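You operate a simulated robot arm through the tools that you are given. There is no shell and no other tool. Be economical: measure what you need, move in short steps, check, and stop when the job is done.

Carry out the task below with a simulated robot arm. There is one attempt and no reset: what you move stays moved.

TASK
Test the brake spring under the press and tray it by its reading.
Fine: green tray if in the green band, else red; push the slide shut after.

The check looks at the end state, three seconds after you hand in, the way a careful person would. Anything else that was tipped, shoved, dropped, spilled or broken makes it a failure.

THE ROBOT
A 7-joint arm with a fingered hand on a trunk, on a base that drives. Base frame: it is fixed to the floor where the robot stands at the start and does not move with it; the origin is under the middle of the robot, x ahead of it, y to its left, z up. Lengths are in m, angles in rad, forces in N, time in s.
With the tool pointing down near the work surface it reaches from about 0.32 to 0.72 m from the robot's upright axis, wherever it stands. Its first joint turns from -2.897 to 2.897 rad. Places, roughly: press slide [0.7, 0, 0.9]. Payload 4 kg.
The tool frame sits at the grasp point between the pads (the TCP): z along the fingers, y along the line on which they close. The tips reach 0.026 m beyond it. The gripper opens to 0.148 m. The gripper's body begins 0.073 m behind the TCP. The gripper is a hand of 3 fingers: y runs from the thumb to the fingers, the wrist lies at [0, 0, -0.239] in the tool frame.
Orientation is that of the tool frame in the base frame, as [roll, pitch, yaw] about the fixed x, y, z axes, in that order (R = Rz(yaw) Ry(pitch) Rx(roll)). With the fingers straight down and closing along the base's y, the tool's x points along the base's -x, its y along +y and its z along -z.

THE INTERFACE
- The arm moves only by the tool drive_tool. Its argument "commands" is a list of rows, each a list of 2 entries, a list of its own where there are three numbers: the turn, a rotation vector about the tool's x, y, z in degrees, then the shift along the tool's x, y, z in m. In form: [[[ax, ay, az], [x, y, z]], ...]. A call has 1 to 12 rows; each row is the pose to reach, as a shift and turn from the pose commanded when the call began, along the tool's axes at that moment. Rows are played at 5 a second. More than 0.05 m and 0.15 rad between two rows, and nothing of the call is played. Where a pose cannot be reached the arm comes as near as it can. A force on the tool above 40 N (or 10 N above the force at the start of the call, whichever is more), or a blocked arm, ends the call early, and 0.2 s more pass. In this call time passes only in rows, and 0.2 s behind the last. The reply holds the time, the measured pose of the TCP, the force on the tool along the base axes, the opening and the grip force, in the units named above and with some noise, with the torque about the TCP (base axes, N m) and any sound that the robot's microphone picked up, and new pictures: "views" is both (left out), scene, wrist or none.
- Cameras (640 x 400 px; columns grow to the right, rows downward): "scene" is now at [0.0214, 0.138, 1.6039]; the picture's right is [-0.22, -0.98, 0.00], its down [-0.58, 0.13, -0.80] and it looks along [0.78, -0.17, -0.60] (base axes); focal length 254 px, centre (320, 200). "wrist" rides on the gripper at [0.068, -0.039, -0.09] in the tool frame; the picture's right is [0.50, 0.87, 0.00], its down [-0.66, 0.38, -0.65] and it looks along [-0.57, 0.33, 0.76] (tool axes); focal length 222 px, centre (320, 200). There is no depth. A picture from a camera that has moved, and an enlarged one, comes with that camera's place and axes in the base frame and with its lens. The place of the scene camera against the robot may be out by one fixed shift of up to 0.012 m in any direction.
- lift_body(by): slides the trunk up (or, below 0, down) by that many m; the arm and the scene camera ride with it, the base frame stays. It gives what a move gives, with no picture.
- drive_base(legs): drives the robot by 1 to 6 legs, each [ahead, left, turn to the left] in m, m and rad, along the robot's own axes; the way and the turn of a leg run together, so that a leg with both is an arc; at most 1.5 m and 3.142 rad a leg. The arm and the cameras ride along, it lands a little off, and it stops where it bumps. It gives what a move gives, and a new picture of the scene camera.
- finger_targets(finger1, finger2, thumb_bend): sets how far each is bent, from 0 (flat) to 1 (curled in); at 0.3 the hand is open as for a grip, at 0.7 the pads meet at the TCP. One left out holds its place. A second passes; each finger stops where it meets its share of the squeeze, and holds until it gets a number again. It is the only way to open and close the hand. It gives what a move gives, with no picture; readings hold the bend of each and the force on the fingers (four entries, about 0 where the hand has none), thumb and palm.
- head_to(pan, tilt): turns the head with the scene camera to pan (to the left, within 2.705 rad either way) and tilt (down, from -0.506 to 1.204), counted from straight ahead of the robot. It gives what a move gives, and a new picture of the scene camera.
- inspect(camera, box): a new picture of the part [left, top, right, bottom] of that camera's present view, enlarged. It takes no simulated time.
- sign_off(): hands the job in; it is judged then, once.

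Go step by step. Nothing tells you exact positions but the pictures and the camera data: compare them with the known pose of the tool, close in by small moves and look again before you grip or let go. The budget is 120 turns and 260 pictures, counting those below and the enlarged ones. Unless the task says otherwise, let go and move clear before handing in, and close with one line.

The tools are called after ">>>" by a JSON object that holds its "fn" and its "kwargs". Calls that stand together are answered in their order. drive_tool: Moves the arm, as the interface text tells. Its arguments: {"type":"object","properties":{"commands":{"type":"array","items":{"type":"array"}},"views":{"type":"string","enum":["both","scene","wrist","none"]}},"required":["commands"]} The other tools are called the same way: lift_body (by) slides the trunk up or down; finger_targets (finger1, finger2, thumb_bend) moves the fingers one by one; drive_base (legs) drives the base; head_to (pan, tilt) turns the head that bears the scene camera; inspect (camera, box) takes an enlarged picture of a part of a camera's view; sign_off () hands the job in.

At the start:

```text
time: 0.0
ee_pos: [0.3599, -0.0624, 1.3875]
tool_rot: [-3.141, 0.0, 3.141]
wrist_force: [-1.4, -0.4, -0.5]
torque: [0.01, 0.0, 0.0]
grip_width: 0.1479
grasp_force: 0.1
shape: jaw
bend: [0.3, 0.3, 0.3]
finger forces: [0.0, 0.1, 0.0, 0.1, 0.0, 0.0]
trunk travel left (down, up): [-0.56, 0.03]
robot x, y, heading: [-0.0001, 0.0001, 0.001]
head pan, tilt: [-0.22, 0.642]
```

scene: 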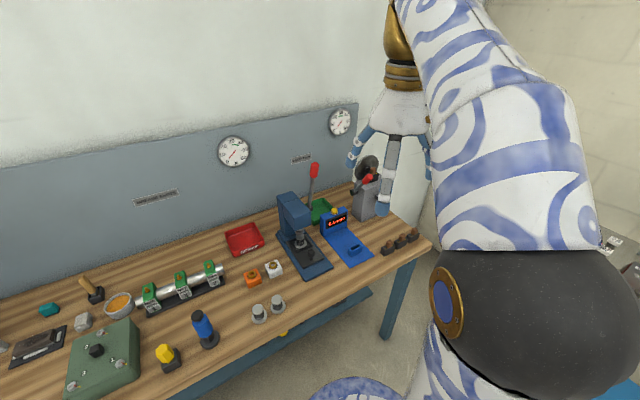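
wrist: 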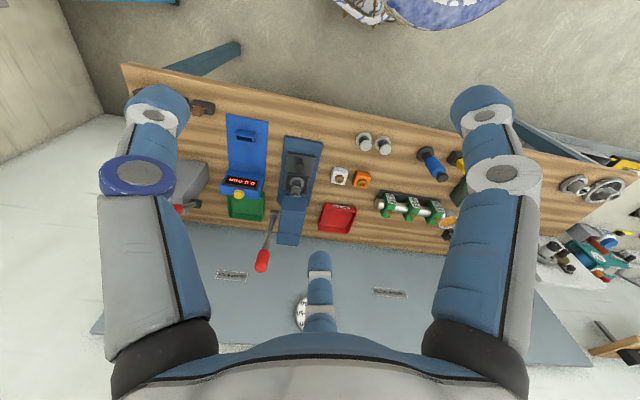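

I see a workbench with a press (blue), a digital readout beside it, a red and a green tray, and small parts. I'll enlarge the relevant areas first.

>>> {"fn": "inspect", "kwargs": {"camera": "scene", "box": [220, 150, 420, 290]}}

>>> {"fn": "inspect", "kwargs": {"camera": "wrist", "box": [180, 100, 420, 280]}}

>>> {"fn": "inspect", "kwargs": {"camera": "scene", "box": [0, 240, 300, 400]}}

```text
2.86 times, centred on (320, 220) of scene
camera zoom: at [0.0214, 0.138, 1.6039], right [-0.22, -0.98, 0.0], down [-0.58, 0.13, -0.8], along [0.78, -0.17, -0.6], focal length 724 px, centre (320, 143)
```

zoom: 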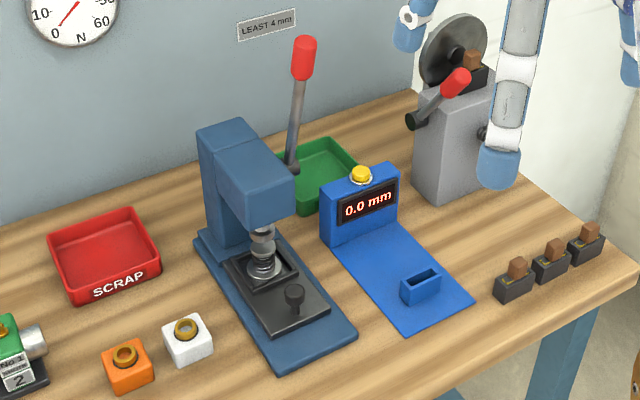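

```text
2.22 times, centred on (300, 190) of wrist
camera zoom: at [0.2925, -0.1006, 1.4757], right [-0.5, 0.87, 0.0], down [0.66, 0.38, 0.65], along [0.57, 0.33, -0.76], focal length 494 px, centre (364, 222)
```

zoom: 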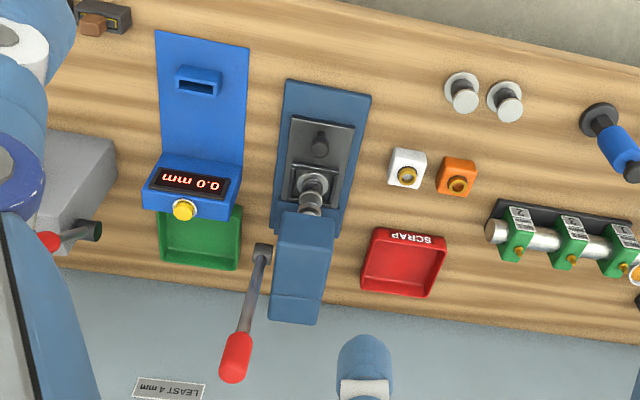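

```text
2.13 times, centred on (150, 320) of scene
camera zoom: at [0.0214, 0.138, 1.6039], right [-0.22, -0.98, 0.0], down [-0.58, 0.13, -0.8], along [0.78, -0.17, -0.6], focal length 541 px, centre (683, -56)
```

zoom: 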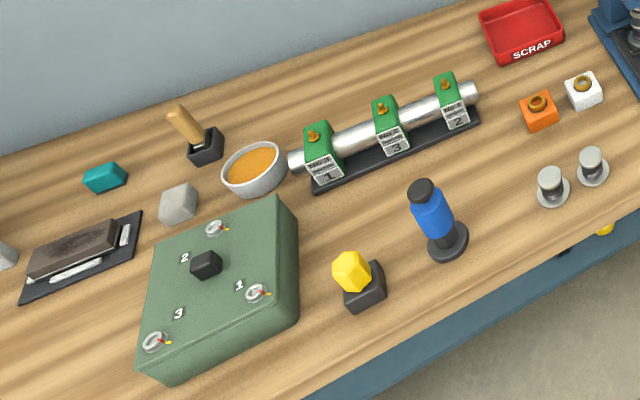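

The press has a black slide with a knob and what may be the spring in its nest; the wall dials read N. I'll zoom in on the dials, press and labels.

>>> {"fn": "inspect", "kwargs": {"camera": "scene", "box": [205, 125, 265, 175]}}

>>> {"fn": "inspect", "kwargs": {"camera": "scene", "box": [280, 95, 360, 170]}}

>>> {"fn": "inspect", "kwargs": {"camera": "scene", "box": [270, 190, 340, 285]}}

>>> {"fn": "inspect", "kwargs": {"camera": "scene", "box": [120, 180, 190, 215]}}

>>> {"fn": "inspect", "kwargs": {"camera": "wrist", "box": [260, 130, 340, 250]}}

```text
8.00 times, centred on (235, 150) of scene
camera zoom: at [0.0214, 0.138, 1.6039], right [-0.22, -0.98, 0.0], down [-0.58, 0.13, -0.8], along [0.78, -0.17, -0.6], focal length 2029 px, centre (1000, 600)
```

zoom: 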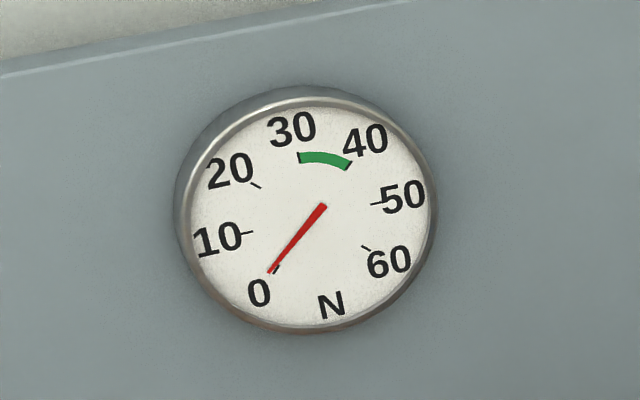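

```text
5.33 times, centred on (320, 132) of scene
camera zoom: at [0.0214, 0.138, 1.6039], right [-0.22, -0.98, 0.0], down [-0.58, 0.13, -0.8], along [0.78, -0.17, -0.6], focal length 1352 px, centre (320, 560)
```

zoom: 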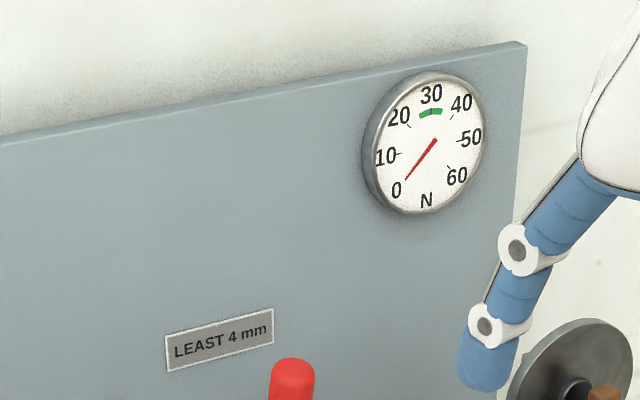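

```text
4.21 times, centred on (305, 238) of scene
camera zoom: at [0.0214, 0.138, 1.6039], right [-0.22, -0.98, 0.0], down [-0.58, 0.13, -0.8], along [0.78, -0.17, -0.6], focal length 1068 px, centre (383, 42)
```

zoom: 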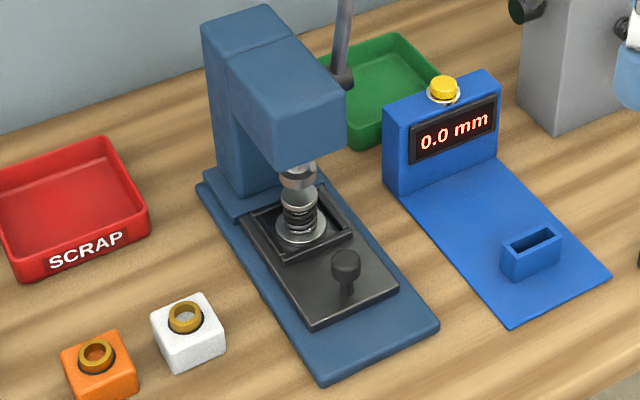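

```text
9.14 times, centred on (155, 198) of scene
camera zoom: at [0.0214, 0.138, 1.6039], right [-0.22, -0.98, 0.0], down [-0.58, 0.13, -0.8], along [0.78, -0.17, -0.6], focal length 2318 px, centre (1829, 223)
```

zoom: 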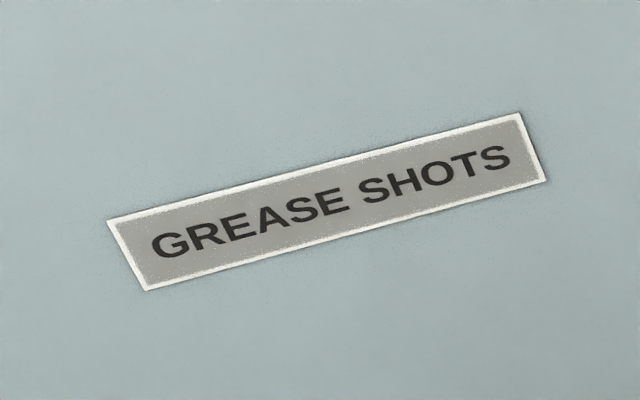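

```text
3.33 times, centred on (300, 190) of wrist
camera zoom: at [0.2925, -0.1006, 1.4757], right [-0.5, 0.87, 0.0], down [0.66, 0.38, 0.65], along [0.57, 0.33, -0.76], focal length 740 px, centre (387, 233)
```

zoom: 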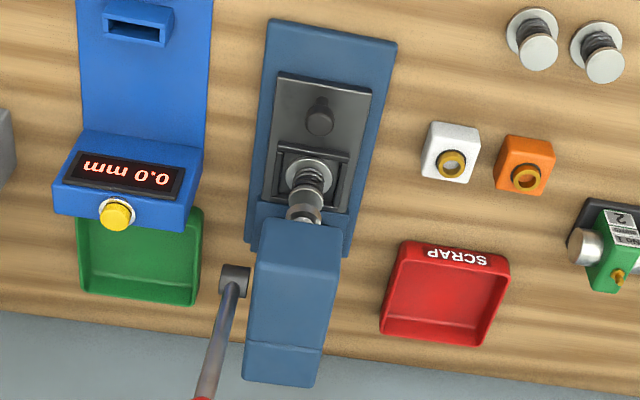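

Right dial label and left dial each have a green band; the spring sits in the press nest already. I'll look down to see the clearance between my base and the bench, since trays are probably out of reach from here.

>>> {"fn": "head_to", "kwargs": {"pan": 0.1, "tilt": 1.2}}

>>> {"fn": "head_to", "kwargs": {"pan": 0.15, "tilt": 0.55}}

```text
time: 1.0
ee_pos: [0.3599, -0.0616, 1.3852]
tool_rot: [-3.141, 0.0, 3.141]
wrist_force: [0.6, 0.7, -0.4]
torque: [-0.01, 0.02, 0.02]
grip_width: 0.1477
grasp_force: 0.1
shape: jaw
bend: [0.3, 0.3, 0.3]
finger forces: [0.0, 0.0, 0.0, 0.0, 0.1, 0.0]
trunk travel left (down, up): [-0.56, 0.03]
robot x, y, heading: [-0.0026, -0.0032, 0.003]
head pan, tilt: [0.099, 1.201]
camera scene: at [-0.0079, 0.1625, 1.563], right [0.1, -1.0, 0.0], down [-0.93, -0.09, -0.36], along [0.36, 0.04, -0.93], focal length 254 px, centre (320, 200)
```

scene: 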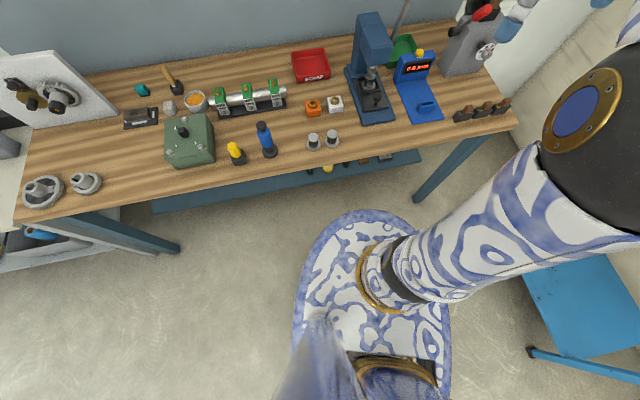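

```text
time: 2.0
ee_pos: [0.3599, -0.0622, 1.3863]
tool_rot: [3.141, -0.001, -3.141]
wrist_force: [-0.1, 0.3, -0.3]
torque: [-0.01, 0.03, -0.01]
grip_width: 0.1478
grasp_force: 0.0
shape: jaw
bend: [0.3, 0.3, 0.3]
finger forces: [0.0, 0.1, 0.0, 0.0, 0.0, 0.1]
trunk travel left (down, up): [-0.56, 0.03]
robot x, y, heading: [-0.0003, -0.001, -0.002]
head pan, tilt: [0.15, 0.55]
camera scene: at [0.0252, 0.1704, 1.612], right [0.15, -0.99, 0.0], down [-0.52, -0.08, -0.85], along [0.84, 0.13, -0.52], focal length 254 px, centre (320, 200)
```

scene: 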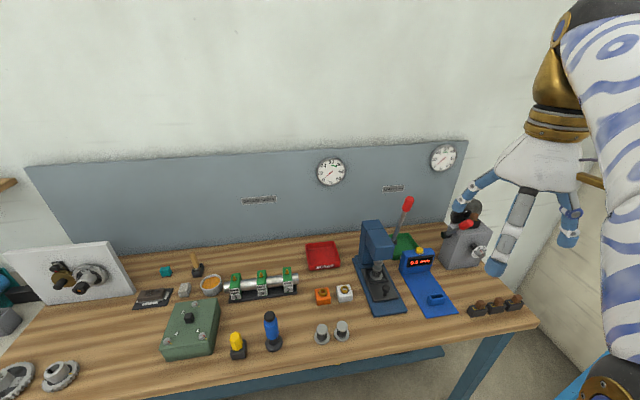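

Bench is yawed about 0.31 rad relative to me. I plan to square up and move slightly right/closer; first checking the right side for obstacles.

>>> {"fn": "head_to", "kwargs": {"pan": -1.0, "tilt": 1.1}}

>>> {"fn": "head_to", "kwargs": {"pan": 0.7, "tilt": 1.2}}

```text
time: 3.4
ee_pos: [0.3608, -0.0613, 1.386]
tool_rot: [-3.141, 0.0, -3.141]
wrist_force: [0.0, 0.5, -0.1]
torque: [0.0, 0.01, 0.0]
grip_width: 0.148
grasp_force: 0.0
shape: jaw
bend: [0.3, 0.3, 0.3]
finger forces: [0.1, 0.0, 0.0, 0.0, 0.0, 0.1]
trunk travel left (down, up): [-0.56, 0.03]
robot x, y, heading: [-0.002, -0.0011, -0.001]
head pan, tilt: [-1.0, 1.1]
camera scene: at [-0.0294, 0.1039, 1.569], right [-0.84, -0.54, 0.0], down [-0.48, 0.75, -0.45], along [0.25, -0.38, -0.89], focal length 254 px, centre (320, 200)
```

scene: 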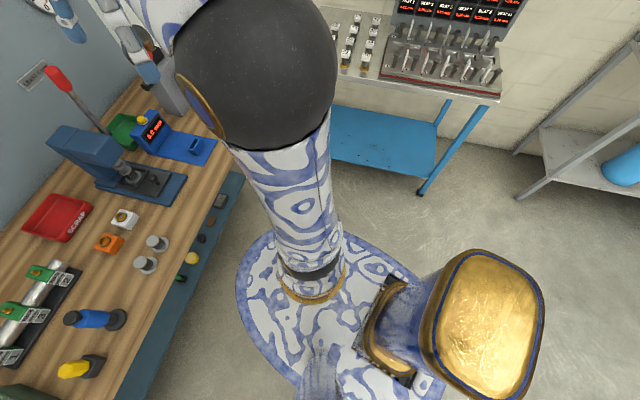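

```text
time: 5.1
ee_pos: [0.3604, -0.0615, 1.3846]
tool_rot: [-3.141, 0.0, 3.14]
wrist_force: [-0.1, -0.3, 0.4]
torque: [-0.01, 0.0, 0.01]
grip_width: 0.148
grasp_force: 0.0
shape: jaw
bend: [0.3, 0.3, 0.3]
finger forces: [0.0, 0.0, 0.0, 0.0, 0.0, 0.0]
trunk travel left (down, up): [-0.56, 0.03]
robot x, y, heading: [-0.0018, -0.0023, -0.0]
head pan, tilt: [0.7, 1.201]
camera scene: at [-0.0208, 0.193, 1.563], right [0.64, -0.77, 0.0], down [-0.71, -0.6, -0.36], along [0.28, 0.23, -0.93], focal length 254 px, centre (320, 200)
```

scene: 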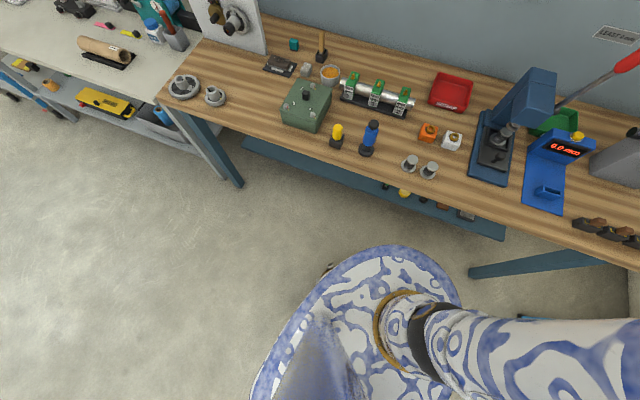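

The floor is clear under the bench (shelf set well back) and to the right. I'll turn to face the bench squarely, then move a little forward and right.

>>> {"fn": "drive_base", "kwargs": {"legs": [[0, 0, 0.31], [0.15, -0.13, 0]]}}

>>> {"fn": "head_to", "kwargs": {"pan": -0.15, "tilt": 0.7}}

```text
time: 7.7
ee_pos: [0.5467, -0.0318, 1.3847]
tool_rot: [3.14, -0.001, -2.839]
wrist_force: [0.6, -0.4, 0.6]
torque: [-0.01, 0.05, 0.04]
grip_width: 0.1481
grasp_force: 0.0
shape: jaw
bend: [0.3, 0.3, 0.3]
finger forces: [0.1, 0.1, 0.1, 0.0, 0.0, 0.1]
trunk travel left (down, up): [-0.56, 0.03]
robot x, y, heading: [0.1851, -0.081, 0.303]
head pan, tilt: [0.7, 1.201]
camera scene: at [0.1088, 0.0994, 1.5631], right [0.84, -0.54, 0.0], down [-0.5, -0.79, -0.36], along [0.19, 0.31, -0.93], focal length 254 px, centre (320, 200)
```

scene: 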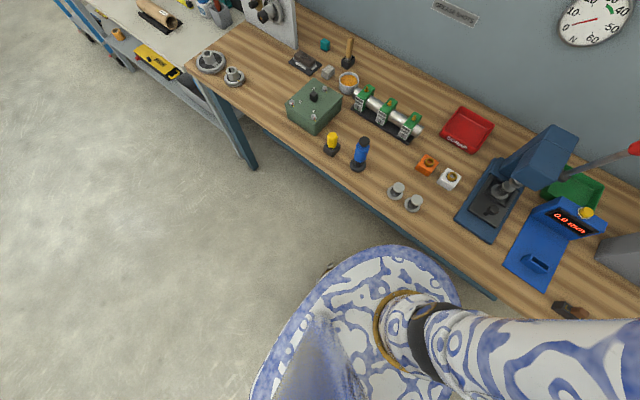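

```text
time: 8.8
ee_pos: [0.5469, -0.0312, 1.386]
tool_rot: [3.141, -0.002, -2.84]
wrist_force: [1.3, 0.2, -1.0]
torque: [0.01, -0.02, 0.03]
grip_width: 0.1479
grasp_force: 0.1
shape: jaw
bend: [0.3, 0.3, 0.3]
finger forces: [0.1, 0.1, 0.1, 0.0, 0.0, 0.0]
trunk travel left (down, up): [-0.56, 0.03]
robot x, y, heading: [0.1833, -0.08, 0.3]
head pan, tilt: [-0.15, 0.7]
camera scene: at [0.1618, 0.0655, 1.5989], right [0.15, -0.99, 0.0], down [-0.64, -0.1, -0.76], along [0.76, 0.12, -0.64], focal length 254 px, centre (320, 200)
```

scene: 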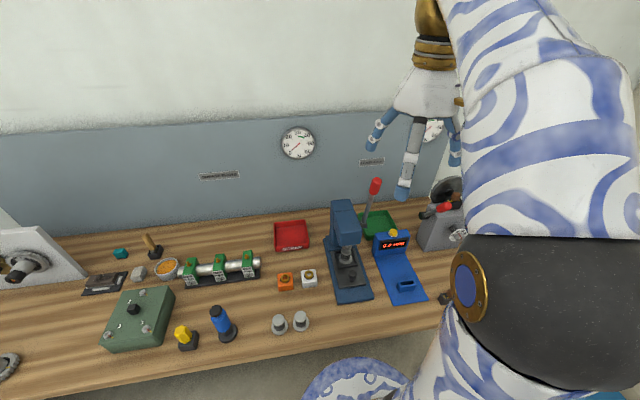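

Squared up nicely; left dial is in full view. I'll re-measure the lever and press with both cameras.

>>> {"fn": "inspect", "kwargs": {"camera": "scene", "box": [310, 165, 440, 310]}}

>>> {"fn": "drive_tool", "kwargs": {"commands": [[[0, 0, 0], [0, 0, 0]]], "views": "wrist"}}

>>> {"fn": "inspect", "kwargs": {"camera": "scene", "box": [330, 225, 380, 290]}}

```text
2.76 times, centred on (375, 238) of scene
camera zoom: at [0.1618, 0.0655, 1.5989], right [0.15, -0.99, 0.0], down [-0.64, -0.1, -0.76], along [0.76, 0.12, -0.64], focal length 700 px, centre (168, 97)
```

zoom: 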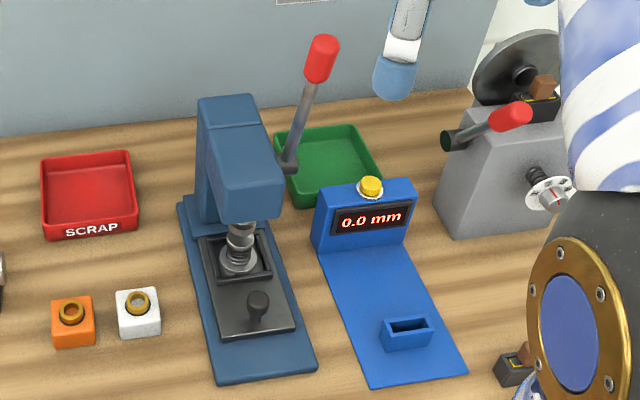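

```text
time: 9.2
ee_pos: [0.5458, -0.0312, 1.386]
tool_rot: [-3.141, 0.002, -2.84]
wrist_force: [0.2, -0.3, -0.4]
torque: [-0.02, 0.0, 0.0]
grip_width: 0.1478
grasp_force: 0.1
shape: jaw
bend: [0.3, 0.3, 0.3]
finger forces: [0.0, 0.1, 0.1, 0.0, 0.0, 0.0]
trunk travel left (down, up): [-0.56, 0.03]
robot x, y, heading: [0.181, -0.0772, 0.298]
head pan, tilt: [-0.15, 0.7]
camera wrist: at [0.4929, -0.0886, 1.4757], right [-0.74, 0.68, 0.0], down [0.51, 0.56, 0.65], along [0.44, 0.48, -0.76], focal length 222 px, centre (320, 200)
```

wrist: 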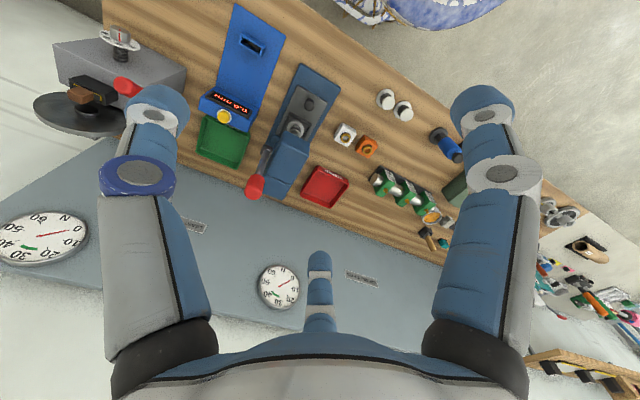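

```text
6.15 times, centred on (355, 258) of scene
camera zoom: at [0.1618, 0.0655, 1.599], right [0.15, -0.99, 0.0], down [-0.64, -0.1, -0.76], along [0.76, 0.12, -0.64], focal length 1560 px, centre (105, -154)
```

zoom: 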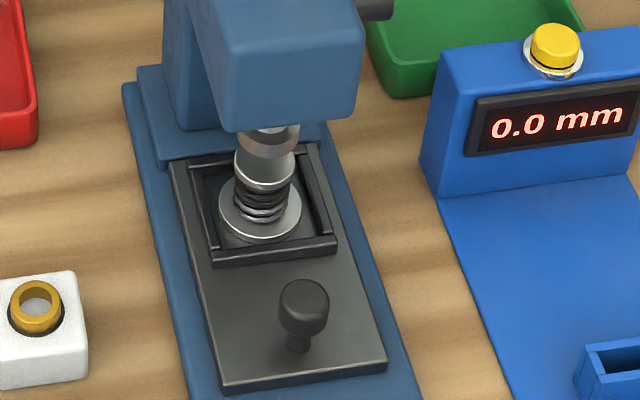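

Lever knob triangulates to about (0.726, 0.004, 1.185), pivot ≈ (0.771, 0.016, 0.988). I'll move above the knob with the tool tilted along the lever.

>>> {"fn": "drive_tool", "kwargs": {"commands": [[[0, 0, 0], [-0.04, -0.005, 0]], [[0, -3, 0], [-0.08, -0.01, 0]], [[0, -7, 0], [-0.115, -0.015, 0.02]], [[0, -11, 0], [-0.14, -0.02, 0.045]], [[0, -13, 0], [-0.15, -0.02, 0.065]], [[0, -13, 0], [-0.15, -0.02, 0.065]]], "views": "both"}}

```text
time: 10.7
ee_pos: [0.6946, -0.0044, 1.3205]
tool_rot: [3.141, 0.227, -2.838]
wrist_force: [-1.1, 0.2, -0.4]
torque: [0.0, 0.0, 0.03]
grip_width: 0.1479
grasp_force: 0.0
shape: jaw
bend: [0.3, 0.3, 0.3]
finger forces: [0.0, 0.0, 0.0, 0.1, 0.1, 0.1]
trunk travel left (down, up): [-0.56, 0.03]
robot x, y, heading: [0.1831, -0.0788, 0.3]
head pan, tilt: [-0.15, 0.7]
camera scene: at [0.1619, 0.0655, 1.599], right [0.15, -0.99, 0.0], down [-0.64, -0.1, -0.76], along [0.76, 0.12, -0.64], focal length 254 px, centre (320, 200)
camera wrist: at [0.6238, -0.0684, 1.3925], right [-0.72, 0.68, -0.11], down [0.36, 0.51, 0.78], along [0.59, 0.53, -0.61], focal length 222 px, centre (320, 200)
```

scene: 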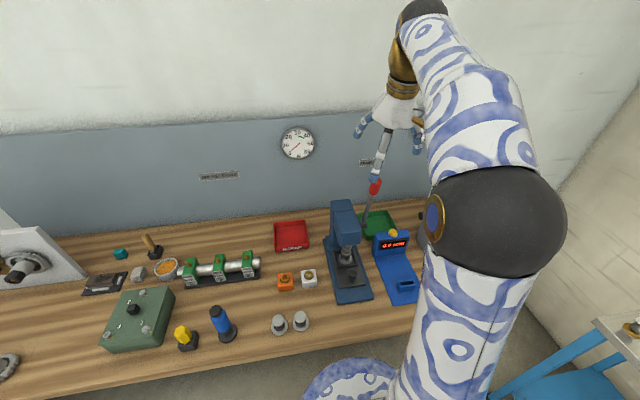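
wrist: 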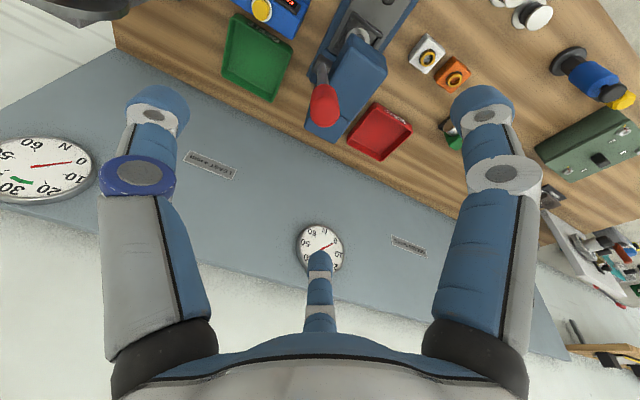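

The knob lies right on the tool axis. Advance along it.

>>> {"fn": "drive_tool", "kwargs": {"commands": [[[0, 0, 0], [0, 0, 0.04]], [[0, 0, 0], [0, 0, 0.08]], [[0, 0, 0], [0, 0, 0.11]], [[0, 0, 0], [0, 0, 0.13]], [[0, 0, 0], [0, 0, 0.13]]], "views": "both"}}

```text
time: 11.8
ee_pos: [0.7224, 0.002, 1.1934]
tool_rot: [-3.14, 0.227, -2.839]
wrist_force: [-0.3, -0.6, -0.3]
torque: [0.02, 0.05, -0.02]
grip_width: 0.1478
grasp_force: 0.1
shape: jaw
bend: [0.3, 0.3, 0.3]
finger forces: [0.0, 0.0, 0.0, 0.0, 0.1, 0.1]
trunk travel left (down, up): [-0.56, 0.03]
robot x, y, heading: [0.1824, -0.0799, 0.298]
head pan, tilt: [-0.15, 0.7]
camera scene: at [0.1619, 0.0655, 1.599], right [0.15, -0.99, 0.0], down [-0.64, -0.1, -0.76], along [0.76, 0.12, -0.64], focal length 254 px, centre (320, 200)
camera wrist: at [0.6506, -0.0608, 1.2666], right [-0.72, 0.68, -0.11], down [0.36, 0.51, 0.78], along [0.59, 0.53, -0.61], focal length 222 px, centre (320, 200)
```

scene: 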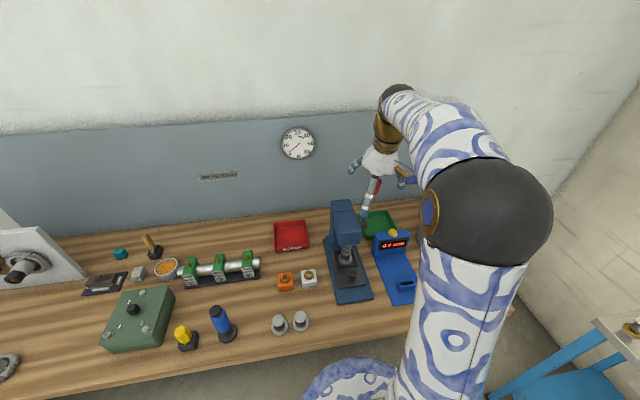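
wrist: 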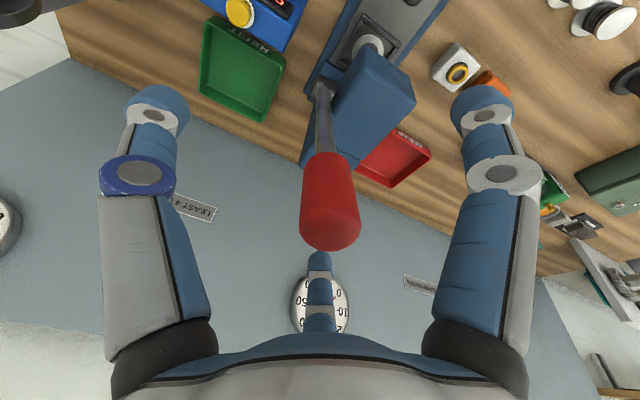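

Knob is centred between the pads. Close the hand on it.

>>> {"fn": "finger_targets", "kwargs": {"finger1": 0.6, "finger2": 0.6, "thumb_bend": 0.6}}

>>> {"fn": "drive_tool", "kwargs": {"commands": [[[0, 0, 0], [0, 0, 0]]], "views": "both"}}

```text
time: 12.8
ee_pos: [0.7219, 0.002, 1.1935]
tool_rot: [3.14, 0.226, -2.84]
wrist_force: [0.3, -0.1, 0.2]
torque: [0.01, 0.0, 0.02]
grip_width: 0.0301
grasp_force: 0.1
shape: fingers
bend: [0.6, 0.6, 0.6]
finger forces: [0.0, 0.0, 0.0, 0.0, 0.0, 0.1]
trunk travel left (down, up): [-0.56, 0.03]
robot x, y, heading: [0.1859, -0.081, 0.3]
head pan, tilt: [-0.15, 0.7]
```

```text
time: 13.2
ee_pos: [0.7217, 0.002, 1.1945]
tool_rot: [-3.141, 0.227, -2.839]
wrist_force: [0.6, -0.3, 1.1]
torque: [0.01, 0.02, -0.02]
grip_width: 0.0299
grasp_force: 0.0
shape: fingers
bend: [0.6, 0.6, 0.6]
finger forces: [0.0, 0.0, 0.1, 0.0, 0.0, 0.0]
trunk travel left (down, up): [-0.56, 0.03]
robot x, y, heading: [0.1808, -0.08, 0.303]
head pan, tilt: [-0.15, 0.7]
camera scene: at [0.1619, 0.0655, 1.599], right [0.15, -0.99, 0.0], down [-0.64, -0.1, -0.76], along [0.76, 0.12, -0.64], focal length 254 px, centre (320, 200)
camera wrist: at [0.6506, -0.0608, 1.2669], right [-0.72, 0.68, -0.11], down [0.36, 0.51, 0.78], along [0.59, 0.53, -0.61], focal length 222 px, centre (320, 200)
```

scene: 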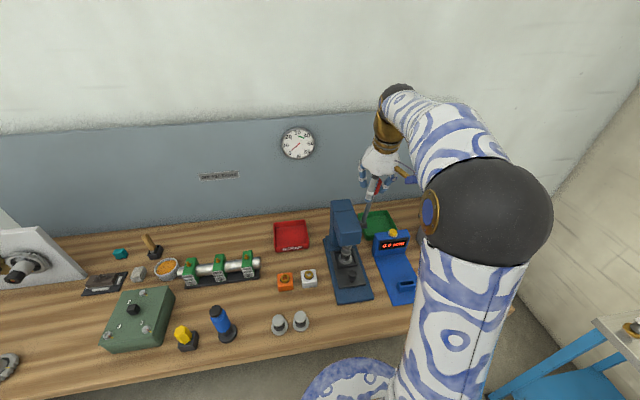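
wrist: 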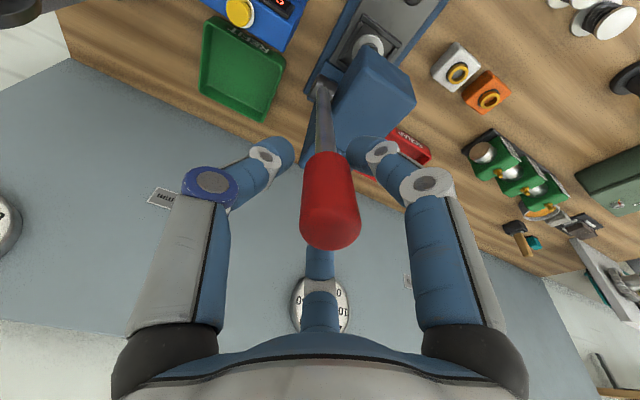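

Nearly touching; close further until contact.

>>> {"fn": "finger_targets", "kwargs": {"finger1": 0.68, "finger2": 0.68, "thumb_bend": 0.68}}

>>> {"fn": "drive_tool", "kwargs": {"commands": [[[0, 0, 0], [0, 0, 0]]], "views": "wrist"}}

```text
time: 14.2
ee_pos: [0.7215, 0.0013, 1.1942]
tool_rot: [3.141, 0.226, -2.84]
wrist_force: [-2.8, -1.1, -4.9]
torque: [-0.03, 0.05, 0.03]
grip_width: 0.0189
grasp_force: 4.4
shape: fingers
bend: [0.62, 0.68, 0.66]
finger forces: [5.7, 0.0, 0.1, 0.0, 3.3, 0.1]
trunk travel left (down, up): [-0.56, 0.03]
robot x, y, heading: [0.18, -0.0771, 0.297]
head pan, tilt: [-0.15, 0.7]
```

```text
time: 14.7
ee_pos: [0.7207, 0.0027, 1.1933]
tool_rot: [3.141, 0.227, -2.84]
wrist_force: [-4.4, -0.5, -3.7]
torque: [0.02, 0.03, -0.01]
grip_width: 0.0189
grasp_force: 4.6
shape: fingers
bend: [0.62, 0.68, 0.66]
finger forces: [5.8, 0.0, 0.1, 0.1, 3.1, 0.1]
trunk travel left (down, up): [-0.56, 0.03]
robot x, y, heading: [0.1844, -0.0791, 0.303]
head pan, tilt: [-0.15, 0.7]
camera wrist: at [0.6505, -0.0609, 1.2669], right [-0.72, 0.68, -0.11], down [0.36, 0.51, 0.78], along [0.59, 0.53, -0.61], focal length 222 px, centre (320, 200)
```

wrist: 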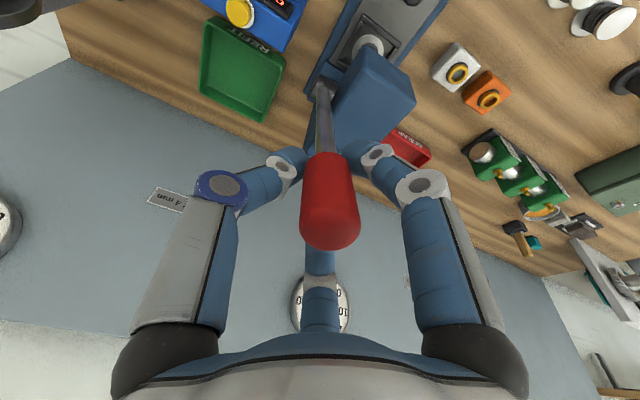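

The knob is caged and gripped. Swing along the arc about the pivot, 20° first, checking the force and dial.

>>> {"fn": "drive_tool", "kwargs": {"commands": [[[0, -5, 0], [0.0185, 0, 0.0008]], [[0, -10, 0], [0.0369, 0, 0.0032]], [[0, -15, 0], [0.055, 0, 0.0072]], [[0, -20, 0], [0.0727, 0, 0.0128]], [[0, -20, 0], [0.0727, 0, 0.0128]]], "views": "both"}}

```text
time: 15.8
ee_pos: [0.6579, -0.0189, 1.1652]
tool_rot: [-3.141, 0.575, -2.84]
wrist_force: [2.5, 0.6, 0.2]
torque: [-0.02, -0.06, 0.05]
grip_width: 0.0179
grasp_force: 5.7
shape: fingers
bend: [0.63, 0.68, 0.66]
finger forces: [5.0, 0.4, 0.1, 0.1, 5.8, 0.0]
trunk travel left (down, up): [-0.56, 0.03]
robot x, y, heading: [0.1843, -0.0808, 0.302]
head pan, tilt: [-0.15, 0.7]
camera scene: at [0.1621, 0.0656, 1.599], right [0.15, -0.99, 0.0], down [-0.64, -0.1, -0.76], along [0.76, 0.12, -0.64], focal length 254 px, centre (320, 200)
camera wrist: at [0.568, -0.0881, 1.2038], right [-0.66, 0.7, -0.27], down [0.07, 0.42, 0.91], along [0.75, 0.58, -0.33], focal length 222 px, centre (320, 200)
```

scene: 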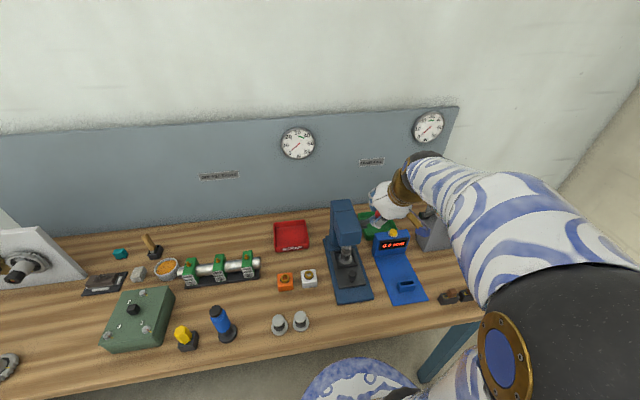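
wrist: 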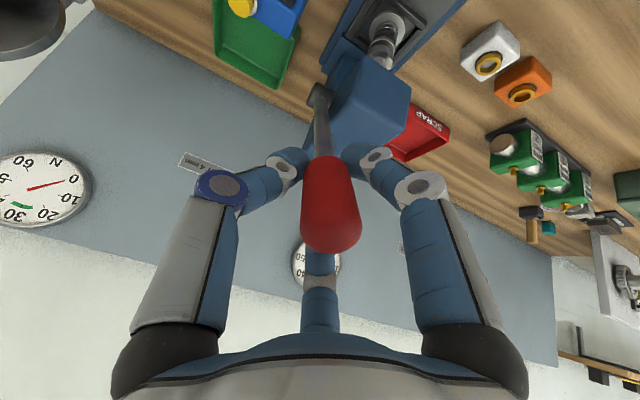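

The lever follows smoothly with little force. Continue another 20° and check the dials.

>>> {"fn": "drive_tool", "kwargs": {"commands": [[[0, -5, 0], [0.0185, 0, 0.0008]], [[0, -10, 0], [0.0369, 0, 0.0032]], [[0, -15, 0], [0.055, 0, 0.0072]], [[0, -20, 0], [0.0727, 0, 0.0128]], [[0, -20, 0], [0.0727, 0, 0.0128]]], "views": "both"}}

>>> {"fn": "inspect", "kwargs": {"camera": "scene", "box": [270, 100, 460, 220]}}

```text
time: 17.1
ee_pos: [0.6309, -0.0359, 1.1316]
tool_rot: [-3.141, 0.922, -2.841]
wrist_force: [0.8, 3.9, 2.7]
torque: [0.01, 0.0, 0.07]
grip_width: 0.0084
grasp_force: 2.0
shape: fingers
bend: [0.66, 0.64, 0.68]
finger forces: [1.3, 3.4, 0.1, 0.0, 0.0, 0.1]
out of reach, approached as far as the arm can: row 4, 5
trunk travel left (down, up): [-0.56, 0.03]
robot x, y, heading: [0.1836, -0.0782, 0.309]
head pan, tilt: [-0.15, 0.7]
camera scene: at [0.1617, 0.0661, 1.5989], right [0.15, -0.99, 0.0], down [-0.64, -0.1, -0.76], along [0.76, 0.12, -0.64], focal length 254 px, centre (320, 200)
camera wrist: at [0.5345, -0.1068, 1.1326], right [-0.55, 0.74, -0.4], down [-0.23, 0.32, 0.92], along [0.8, 0.59, 0.0], focal length 222 px, centre (320, 200)
```

scene: 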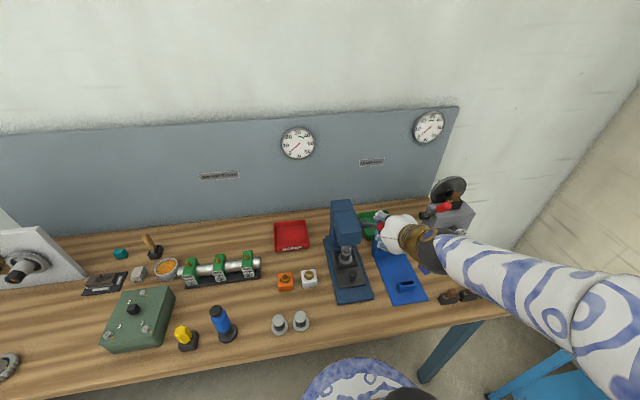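
wrist: 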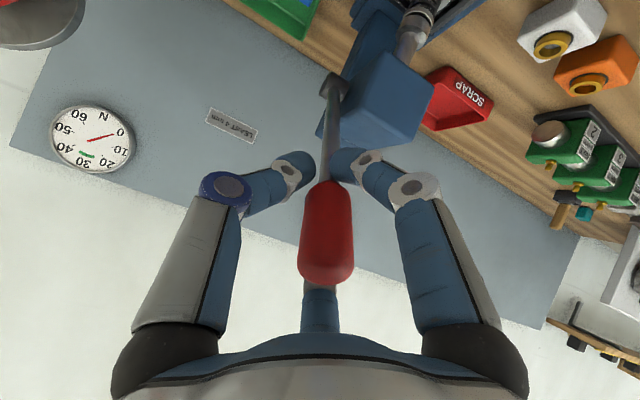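

```text
3.33 times, centred on (365, 160) of scene
camera zoom: at [0.1617, 0.0661, 1.5989], right [0.15, -0.99, 0.0], down [-0.64, -0.1, -0.76], along [0.76, 0.12, -0.64], focal length 845 px, centre (170, 333)
```

zoom: 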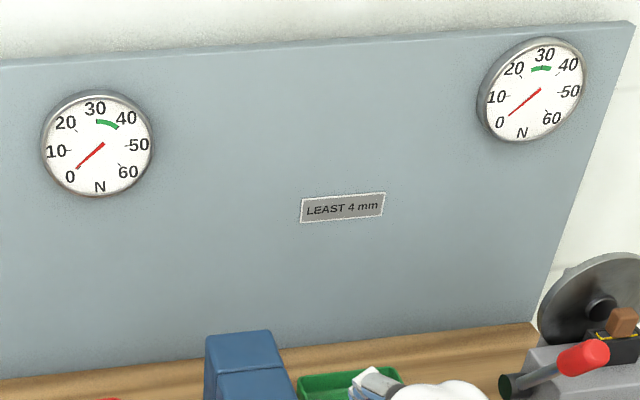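

Both needles still at 0, and the arm is near a joint limit for tilting. I'll keep the tool tilt and continue the arc by translation, the knob being free to rotate in the cage.

>>> {"fn": "drive_tool", "kwargs": {"commands": [[[0, 0, 0], [0.017, 0, 0]], [[0, 0, 0], [0.034, 0, 0]], [[0, 0, 0], [0.05, 0, 0.001]], [[0, 0, 0], [0.05, 0, 0.001]]], "views": "both"}}

>>> {"fn": "inspect", "kwargs": {"camera": "scene", "box": [270, 100, 460, 220]}}

```text
time: 18.1
ee_pos: [0.636, -0.05, 1.1207]
tool_rot: [3.141, 0.924, -2.84]
wrist_force: [1.3, 0.9, 1.8]
torque: [0.02, 0.05, -0.04]
grip_width: 0.0054
grasp_force: 0.7
shape: fingers
bend: [0.68, 0.66, 0.68]
finger forces: [0.0, 2.5, 0.0, 0.1, 0.0, 0.0]
out of reach, approached as far as the arm can: row 1, 2, 3, 4
trunk travel left (down, up): [-0.56, 0.03]
robot x, y, heading: [0.1856, -0.0798, 0.301]
head pan, tilt: [-0.15, 0.7]
camera scene: at [0.1619, 0.0654, 1.599], right [0.15, -0.99, 0.0], down [-0.64, -0.1, -0.76], along [0.76, 0.12, -0.64], focal length 254 px, centre (320, 200)
camera wrist: at [0.5405, -0.1209, 1.121], right [-0.55, 0.74, -0.4], down [-0.23, 0.32, 0.92], along [0.8, 0.59, 0.0], focal length 222 px, centre (320, 200)
```

scene: 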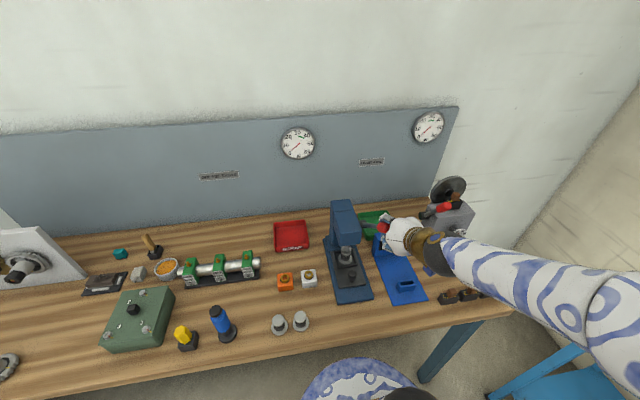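
wrist: 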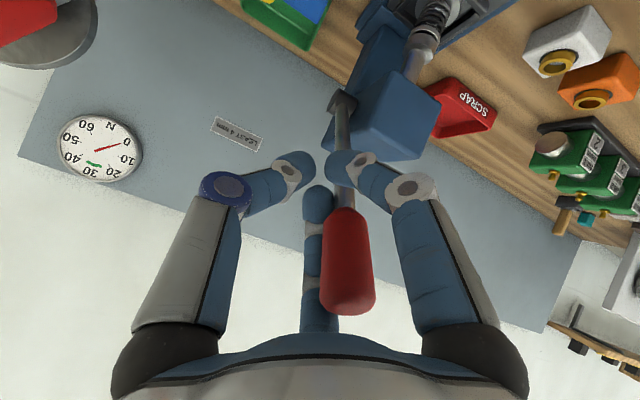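

```text
3.33 times, centred on (365, 160) of scene
camera zoom: at [0.1619, 0.0654, 1.599], right [0.15, -0.99, 0.0], down [-0.64, -0.1, -0.76], along [0.76, 0.12, -0.64], focal length 845 px, centre (170, 333)
```

zoom: 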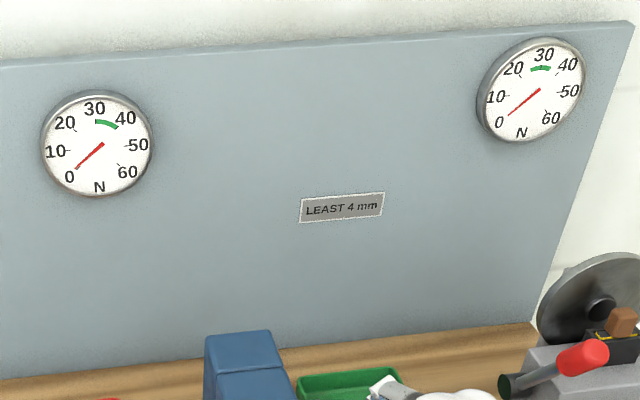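

The cage slipped because the arm is at its limit in this posture. I'll open, back off along the tool axis and look at whether the lever stays.

>>> {"fn": "finger_targets", "kwargs": {"finger1": 0.35, "finger2": 0.35, "thumb_bend": 0.35}}

>>> {"fn": "drive_tool", "kwargs": {"commands": [[[0, 0, 0], [0, 0, -0.04]], [[0, 0, 0], [0, 0, -0.08]], [[0, 4, 0], [0, 0, -0.12]], [[0, 8, 0], [0, 0, -0.14]], [[0, 8, 0], [0, 0, -0.14]]], "views": "both"}}

```text
time: 19.1
ee_pos: [0.6378, -0.0503, 1.1194]
tool_rot: [3.141, 0.924, -2.838]
wrist_force: [1.1, -0.1, 1.6]
torque: [0.03, 0.1, -0.03]
grip_width: 0.1108
grasp_force: 0.5
shape: fingers
bend: [0.35, 0.35, 0.35]
finger forces: [0.0, 1.5, 0.0, 0.0, 0.0, 0.0]
trunk travel left (down, up): [-0.56, 0.03]
robot x, y, heading: [0.1831, -0.0808, 0.3]
head pan, tilt: [-0.15, 0.7]
```

```text
time: 20.2
ee_pos: [0.5317, -0.0808, 1.1979]
tool_rot: [3.139, 0.755, -2.835]
wrist_force: [-0.2, 0.4, 0.2]
torque: [0.01, 0.02, -0.02]
grip_width: 0.111
grasp_force: 0.0
shape: fingers
bend: [0.35, 0.35, 0.35]
finger forces: [0.1, 0.0, 0.1, 0.0, 0.0, 0.0]
out of reach, approached as far as the arm can: row 1, 2
trunk travel left (down, up): [-0.56, 0.03]
robot x, y, heading: [0.1844, -0.0841, 0.301]
head pan, tilt: [-0.15, 0.7]
camera scene: at [0.1619, 0.0655, 1.6013], right [0.15, -0.99, 0.0], down [-0.64, -0.1, -0.76], along [0.76, 0.12, -0.64], focal length 254 px, centre (320, 200)
camera wrist: at [0.4371, -0.1516, 1.2169], right [-0.61, 0.72, -0.34], down [-0.09, 0.37, 0.93], along [0.79, 0.59, -0.16], focal length 222 px, centre (320, 200)
```

scene: 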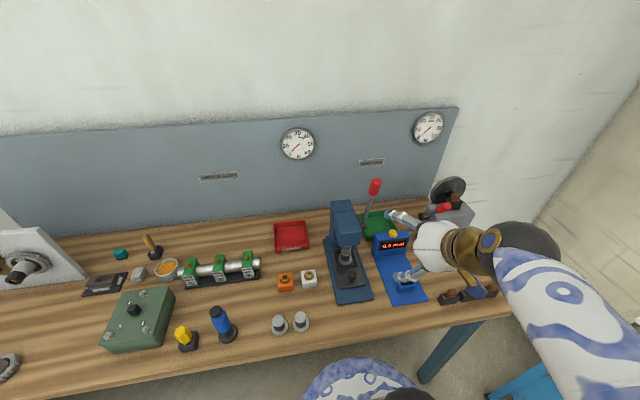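
wrist: 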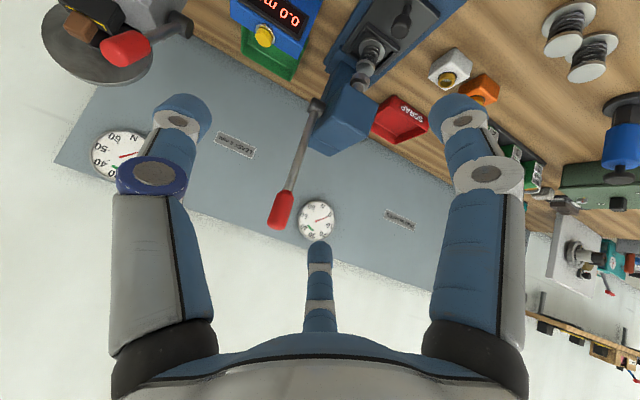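

The lever springs back upright on release, so I must hold it down while reading. I'll straighten and raise the hand, then lower the trunk for a better posture.

>>> {"fn": "drive_tool", "kwargs": {"commands": [[[0, 8, 0], [-0.02, 0, -0.022]], [[0, 16, 0], [-0.04, 0, -0.044]], [[0, 24, 0], [-0.06, 0, -0.066]], [[0, 32, 0], [-0.08, 0, -0.088]], [[0, 38, 0], [-0.11, 0, -0.118]], [[0, 43, 0], [-0.136, 0, -0.146]], [[0, 43, 0], [-0.164, 0, -0.175]], [[0, 43, 0], [-0.164, 0, -0.175]]], "views": "none"}}

>>> {"fn": "lift_body", "kwargs": {"by": -0.2}}

>>> {"fn": "head_to", "kwargs": {"pan": -0.15, "tilt": 0.55}}

```text
time: 22.1
ee_pos: [0.5221, -0.0851, 1.4049]
tool_rot: [-3.14, 0.036, -2.84]
wrist_force: [0.1, 0.4, -0.3]
torque: [-0.02, -0.01, 0.01]
grip_width: 0.111
grasp_force: 0.1
shape: fingers
bend: [0.35, 0.35, 0.35]
finger forces: [0.0, 0.1, 0.0, 0.0, 0.1, 0.0]
out of reach, approached as far as the arm can: row 7, 8
trunk travel left (down, up): [-0.56, 0.03]
robot x, y, heading: [0.1836, -0.082, 0.302]
head pan, tilt: [-0.15, 0.7]
```

```text
time: 24.2
ee_pos: [0.5239, -0.0845, 1.2048]
tool_rot: [-3.14, 0.036, -2.84]
wrist_force: [0.2, 0.2, -0.8]
torque: [0.01, 0.02, -0.02]
grip_width: 0.111
grasp_force: 0.1
shape: fingers
bend: [0.35, 0.35, 0.35]
finger forces: [0.0, 0.0, 0.0, 0.0, 0.0, 0.0]
trunk travel left (down, up): [-0.36, 0.23]
robot x, y, heading: [0.1814, -0.0838, 0.303]
head pan, tilt: [-0.15, 0.7]
```

```text
time: 24.9
ee_pos: [0.5234, -0.0858, 1.2057]
tool_rot: [-3.141, 0.037, -2.84]
wrist_force: [-0.2, 0.4, -0.1]
torque: [0.0, 0.0, 0.02]
grip_width: 0.1113
grasp_force: 0.0
shape: fingers
bend: [0.35, 0.35, 0.35]
finger forces: [0.0, 0.0, 0.1, 0.0, 0.1, 0.0]
trunk travel left (down, up): [-0.36, 0.23]
robot x, y, heading: [0.1818, -0.0787, 0.303]
head pan, tilt: [-0.15, 0.55]
camera scene: at [0.1666, 0.0662, 1.4121], right [0.15, -0.99, 0.0], down [-0.52, -0.08, -0.85], along [0.84, 0.13, -0.52], focal length 254 px, centre (320, 200)
```

scene: 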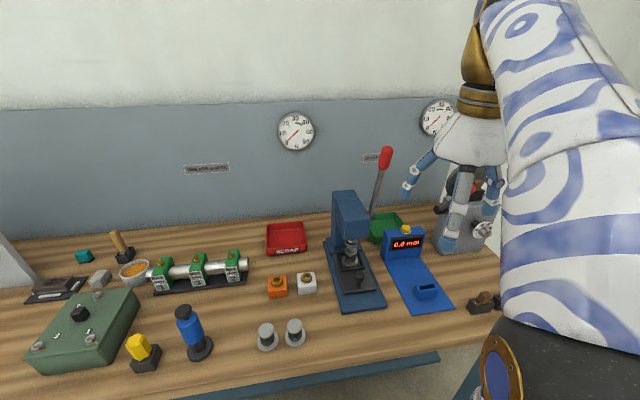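

The limit came from being too close for a tilted tool; I'll back the robot off 0.15 m for the lever pull.

>>> {"fn": "drive_base", "kwargs": {"legs": [[-0.15, 0, 0]]}}

```text
time: 26.3
ee_pos: [0.3835, -0.1276, 1.2058]
tool_rot: [-3.139, 0.038, -2.838]
wrist_force: [-0.6, 0.1, 0.0]
torque: [0.02, 0.01, 0.01]
grip_width: 0.1111
grasp_force: 0.0
shape: fingers
bend: [0.35, 0.35, 0.35]
finger forces: [0.0, 0.1, 0.0, 0.0, 0.0, 0.0]
trunk travel left (down, up): [-0.36, 0.23]
robot x, y, heading: [0.0433, -0.122, 0.306]
head pan, tilt: [-0.15, 0.55]
camera scene: at [0.0262, 0.0224, 1.4121], right [0.15, -0.99, 0.0], down [-0.52, -0.08, -0.85], along [0.84, 0.13, -0.52], focal length 254 px, centre (320, 200)
```

scene: 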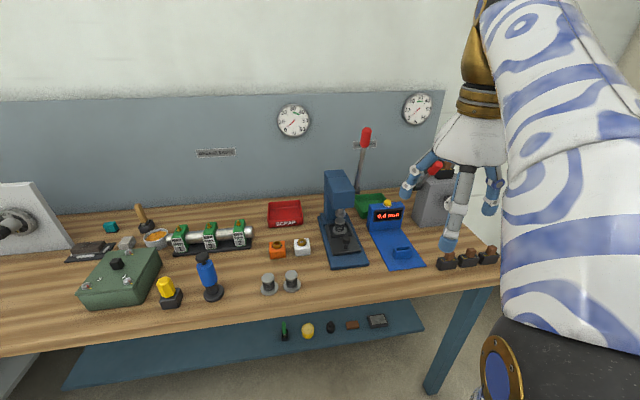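

I'll approach the knob from the front at its own height, with the knob entering the gap between thumb and rear finger.

>>> {"fn": "drive_tool", "kwargs": {"commands": [[[0, -3, 0], [-0.045, 0.01, 0.0]], [[0, -6, 0], [-0.09, 0.02, 0.0]], [[0, -10, 0], [-0.135, 0.03, 0.0]], [[0, -14, 0], [-0.18, 0.044, 0.0]], [[0, -17, 0], [-0.22, 0.044, 0.005]], [[0, -20, 0], [-0.26, 0.044, 0.01]], [[0, -20, 0], [-0.26, 0.044, 0.01]]], "views": "both"}}

```text
time: 27.9
ee_pos: [0.6184, -0.0068, 1.2009]
tool_rot: [-3.14, 0.386, -2.84]
wrist_force: [0.6, 0.4, -0.3]
torque: [0.0, -0.02, -0.01]
grip_width: 0.111
grasp_force: 0.1
shape: fingers
bend: [0.35, 0.35, 0.35]
finger forces: [0.1, 0.0, 0.1, 0.1, 0.0, 0.0]
trunk travel left (down, up): [-0.36, 0.23]
robot x, y, heading: [0.0422, -0.1177, 0.299]
head pan, tilt: [-0.15, 0.55]
camera scene: at [0.0266, 0.0225, 1.4121], right [0.15, -0.99, 0.0], down [-0.52, -0.08, -0.85], along [0.84, 0.13, -0.52], focal length 254 px, centre (320, 200)
camera wrist: at [0.5373, -0.073, 1.2603], right [-0.7, 0.69, -0.19], down [0.23, 0.47, 0.85], along [0.68, 0.55, -0.49], focal length 222 px, centre (320, 200)
```

scene: 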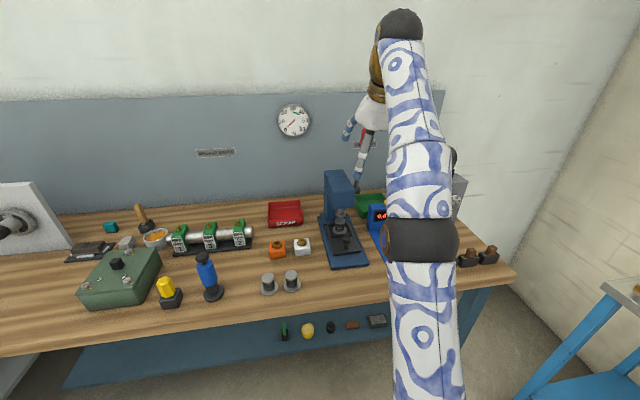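
wrist: 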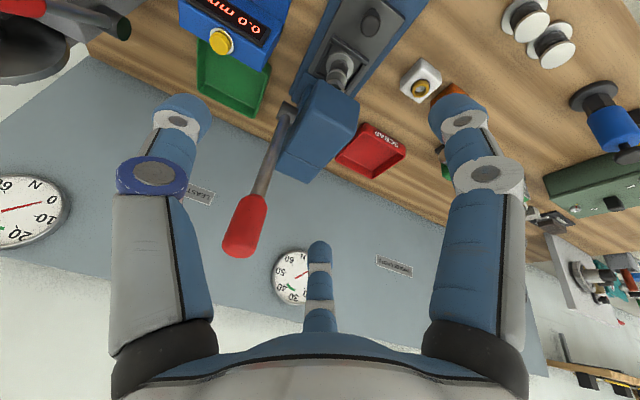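

Knob is between thumb (left) and rear finger (bottom) as planned. Slide in, then centre sideways.

>>> {"fn": "drive_tool", "kwargs": {"commands": [[[0, 0, 0], [-0.035, 0, 0.02]], [[0, 0, 0], [-0.065, 0, 0.038]], [[0, 0, 0], [-0.092, 0, 0.0545]], [[0, 0, 0], [-0.092, -0.012, 0.0545]], [[0, 0, 0], [-0.092, -0.02, 0.0545]], [[0, 0, 0], [-0.092, -0.02, 0.0545]]], "views": "wrist"}}

```text
time: 29.3
ee_pos: [0.6694, 0.0071, 1.1513]
tool_rot: [-3.141, 0.387, -2.839]
wrist_force: [0.3, -0.1, 0.0]
torque: [0.0, 0.02, 0.0]
grip_width: 0.111
grasp_force: 0.0
shape: fingers
bend: [0.35, 0.35, 0.35]
finger forces: [0.0, 0.0, 0.0, 0.0, 0.0, 0.1]
out of reach, approached as far as the arm can: row 1, 2, 3, 4, 5, 6
trunk travel left (down, up): [-0.36, 0.23]
robot x, y, heading: [0.0404, -0.1218, 0.303]
head pan, tilt: [-0.15, 0.55]
camera wrist: at [0.5894, -0.0588, 1.209], right [-0.7, 0.69, -0.19], down [0.23, 0.47, 0.85], along [0.68, 0.55, -0.49], focal length 222 px, centre (320, 200)
```

wrist: 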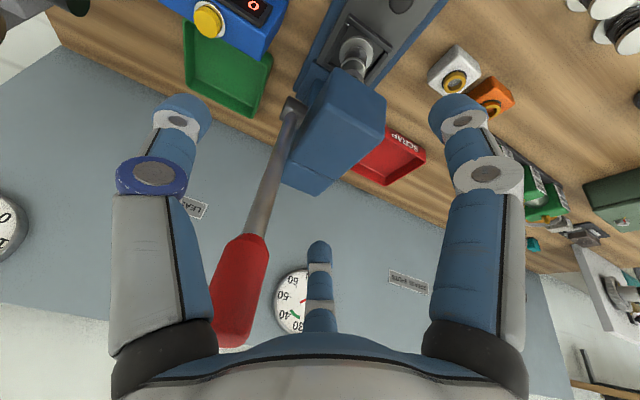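

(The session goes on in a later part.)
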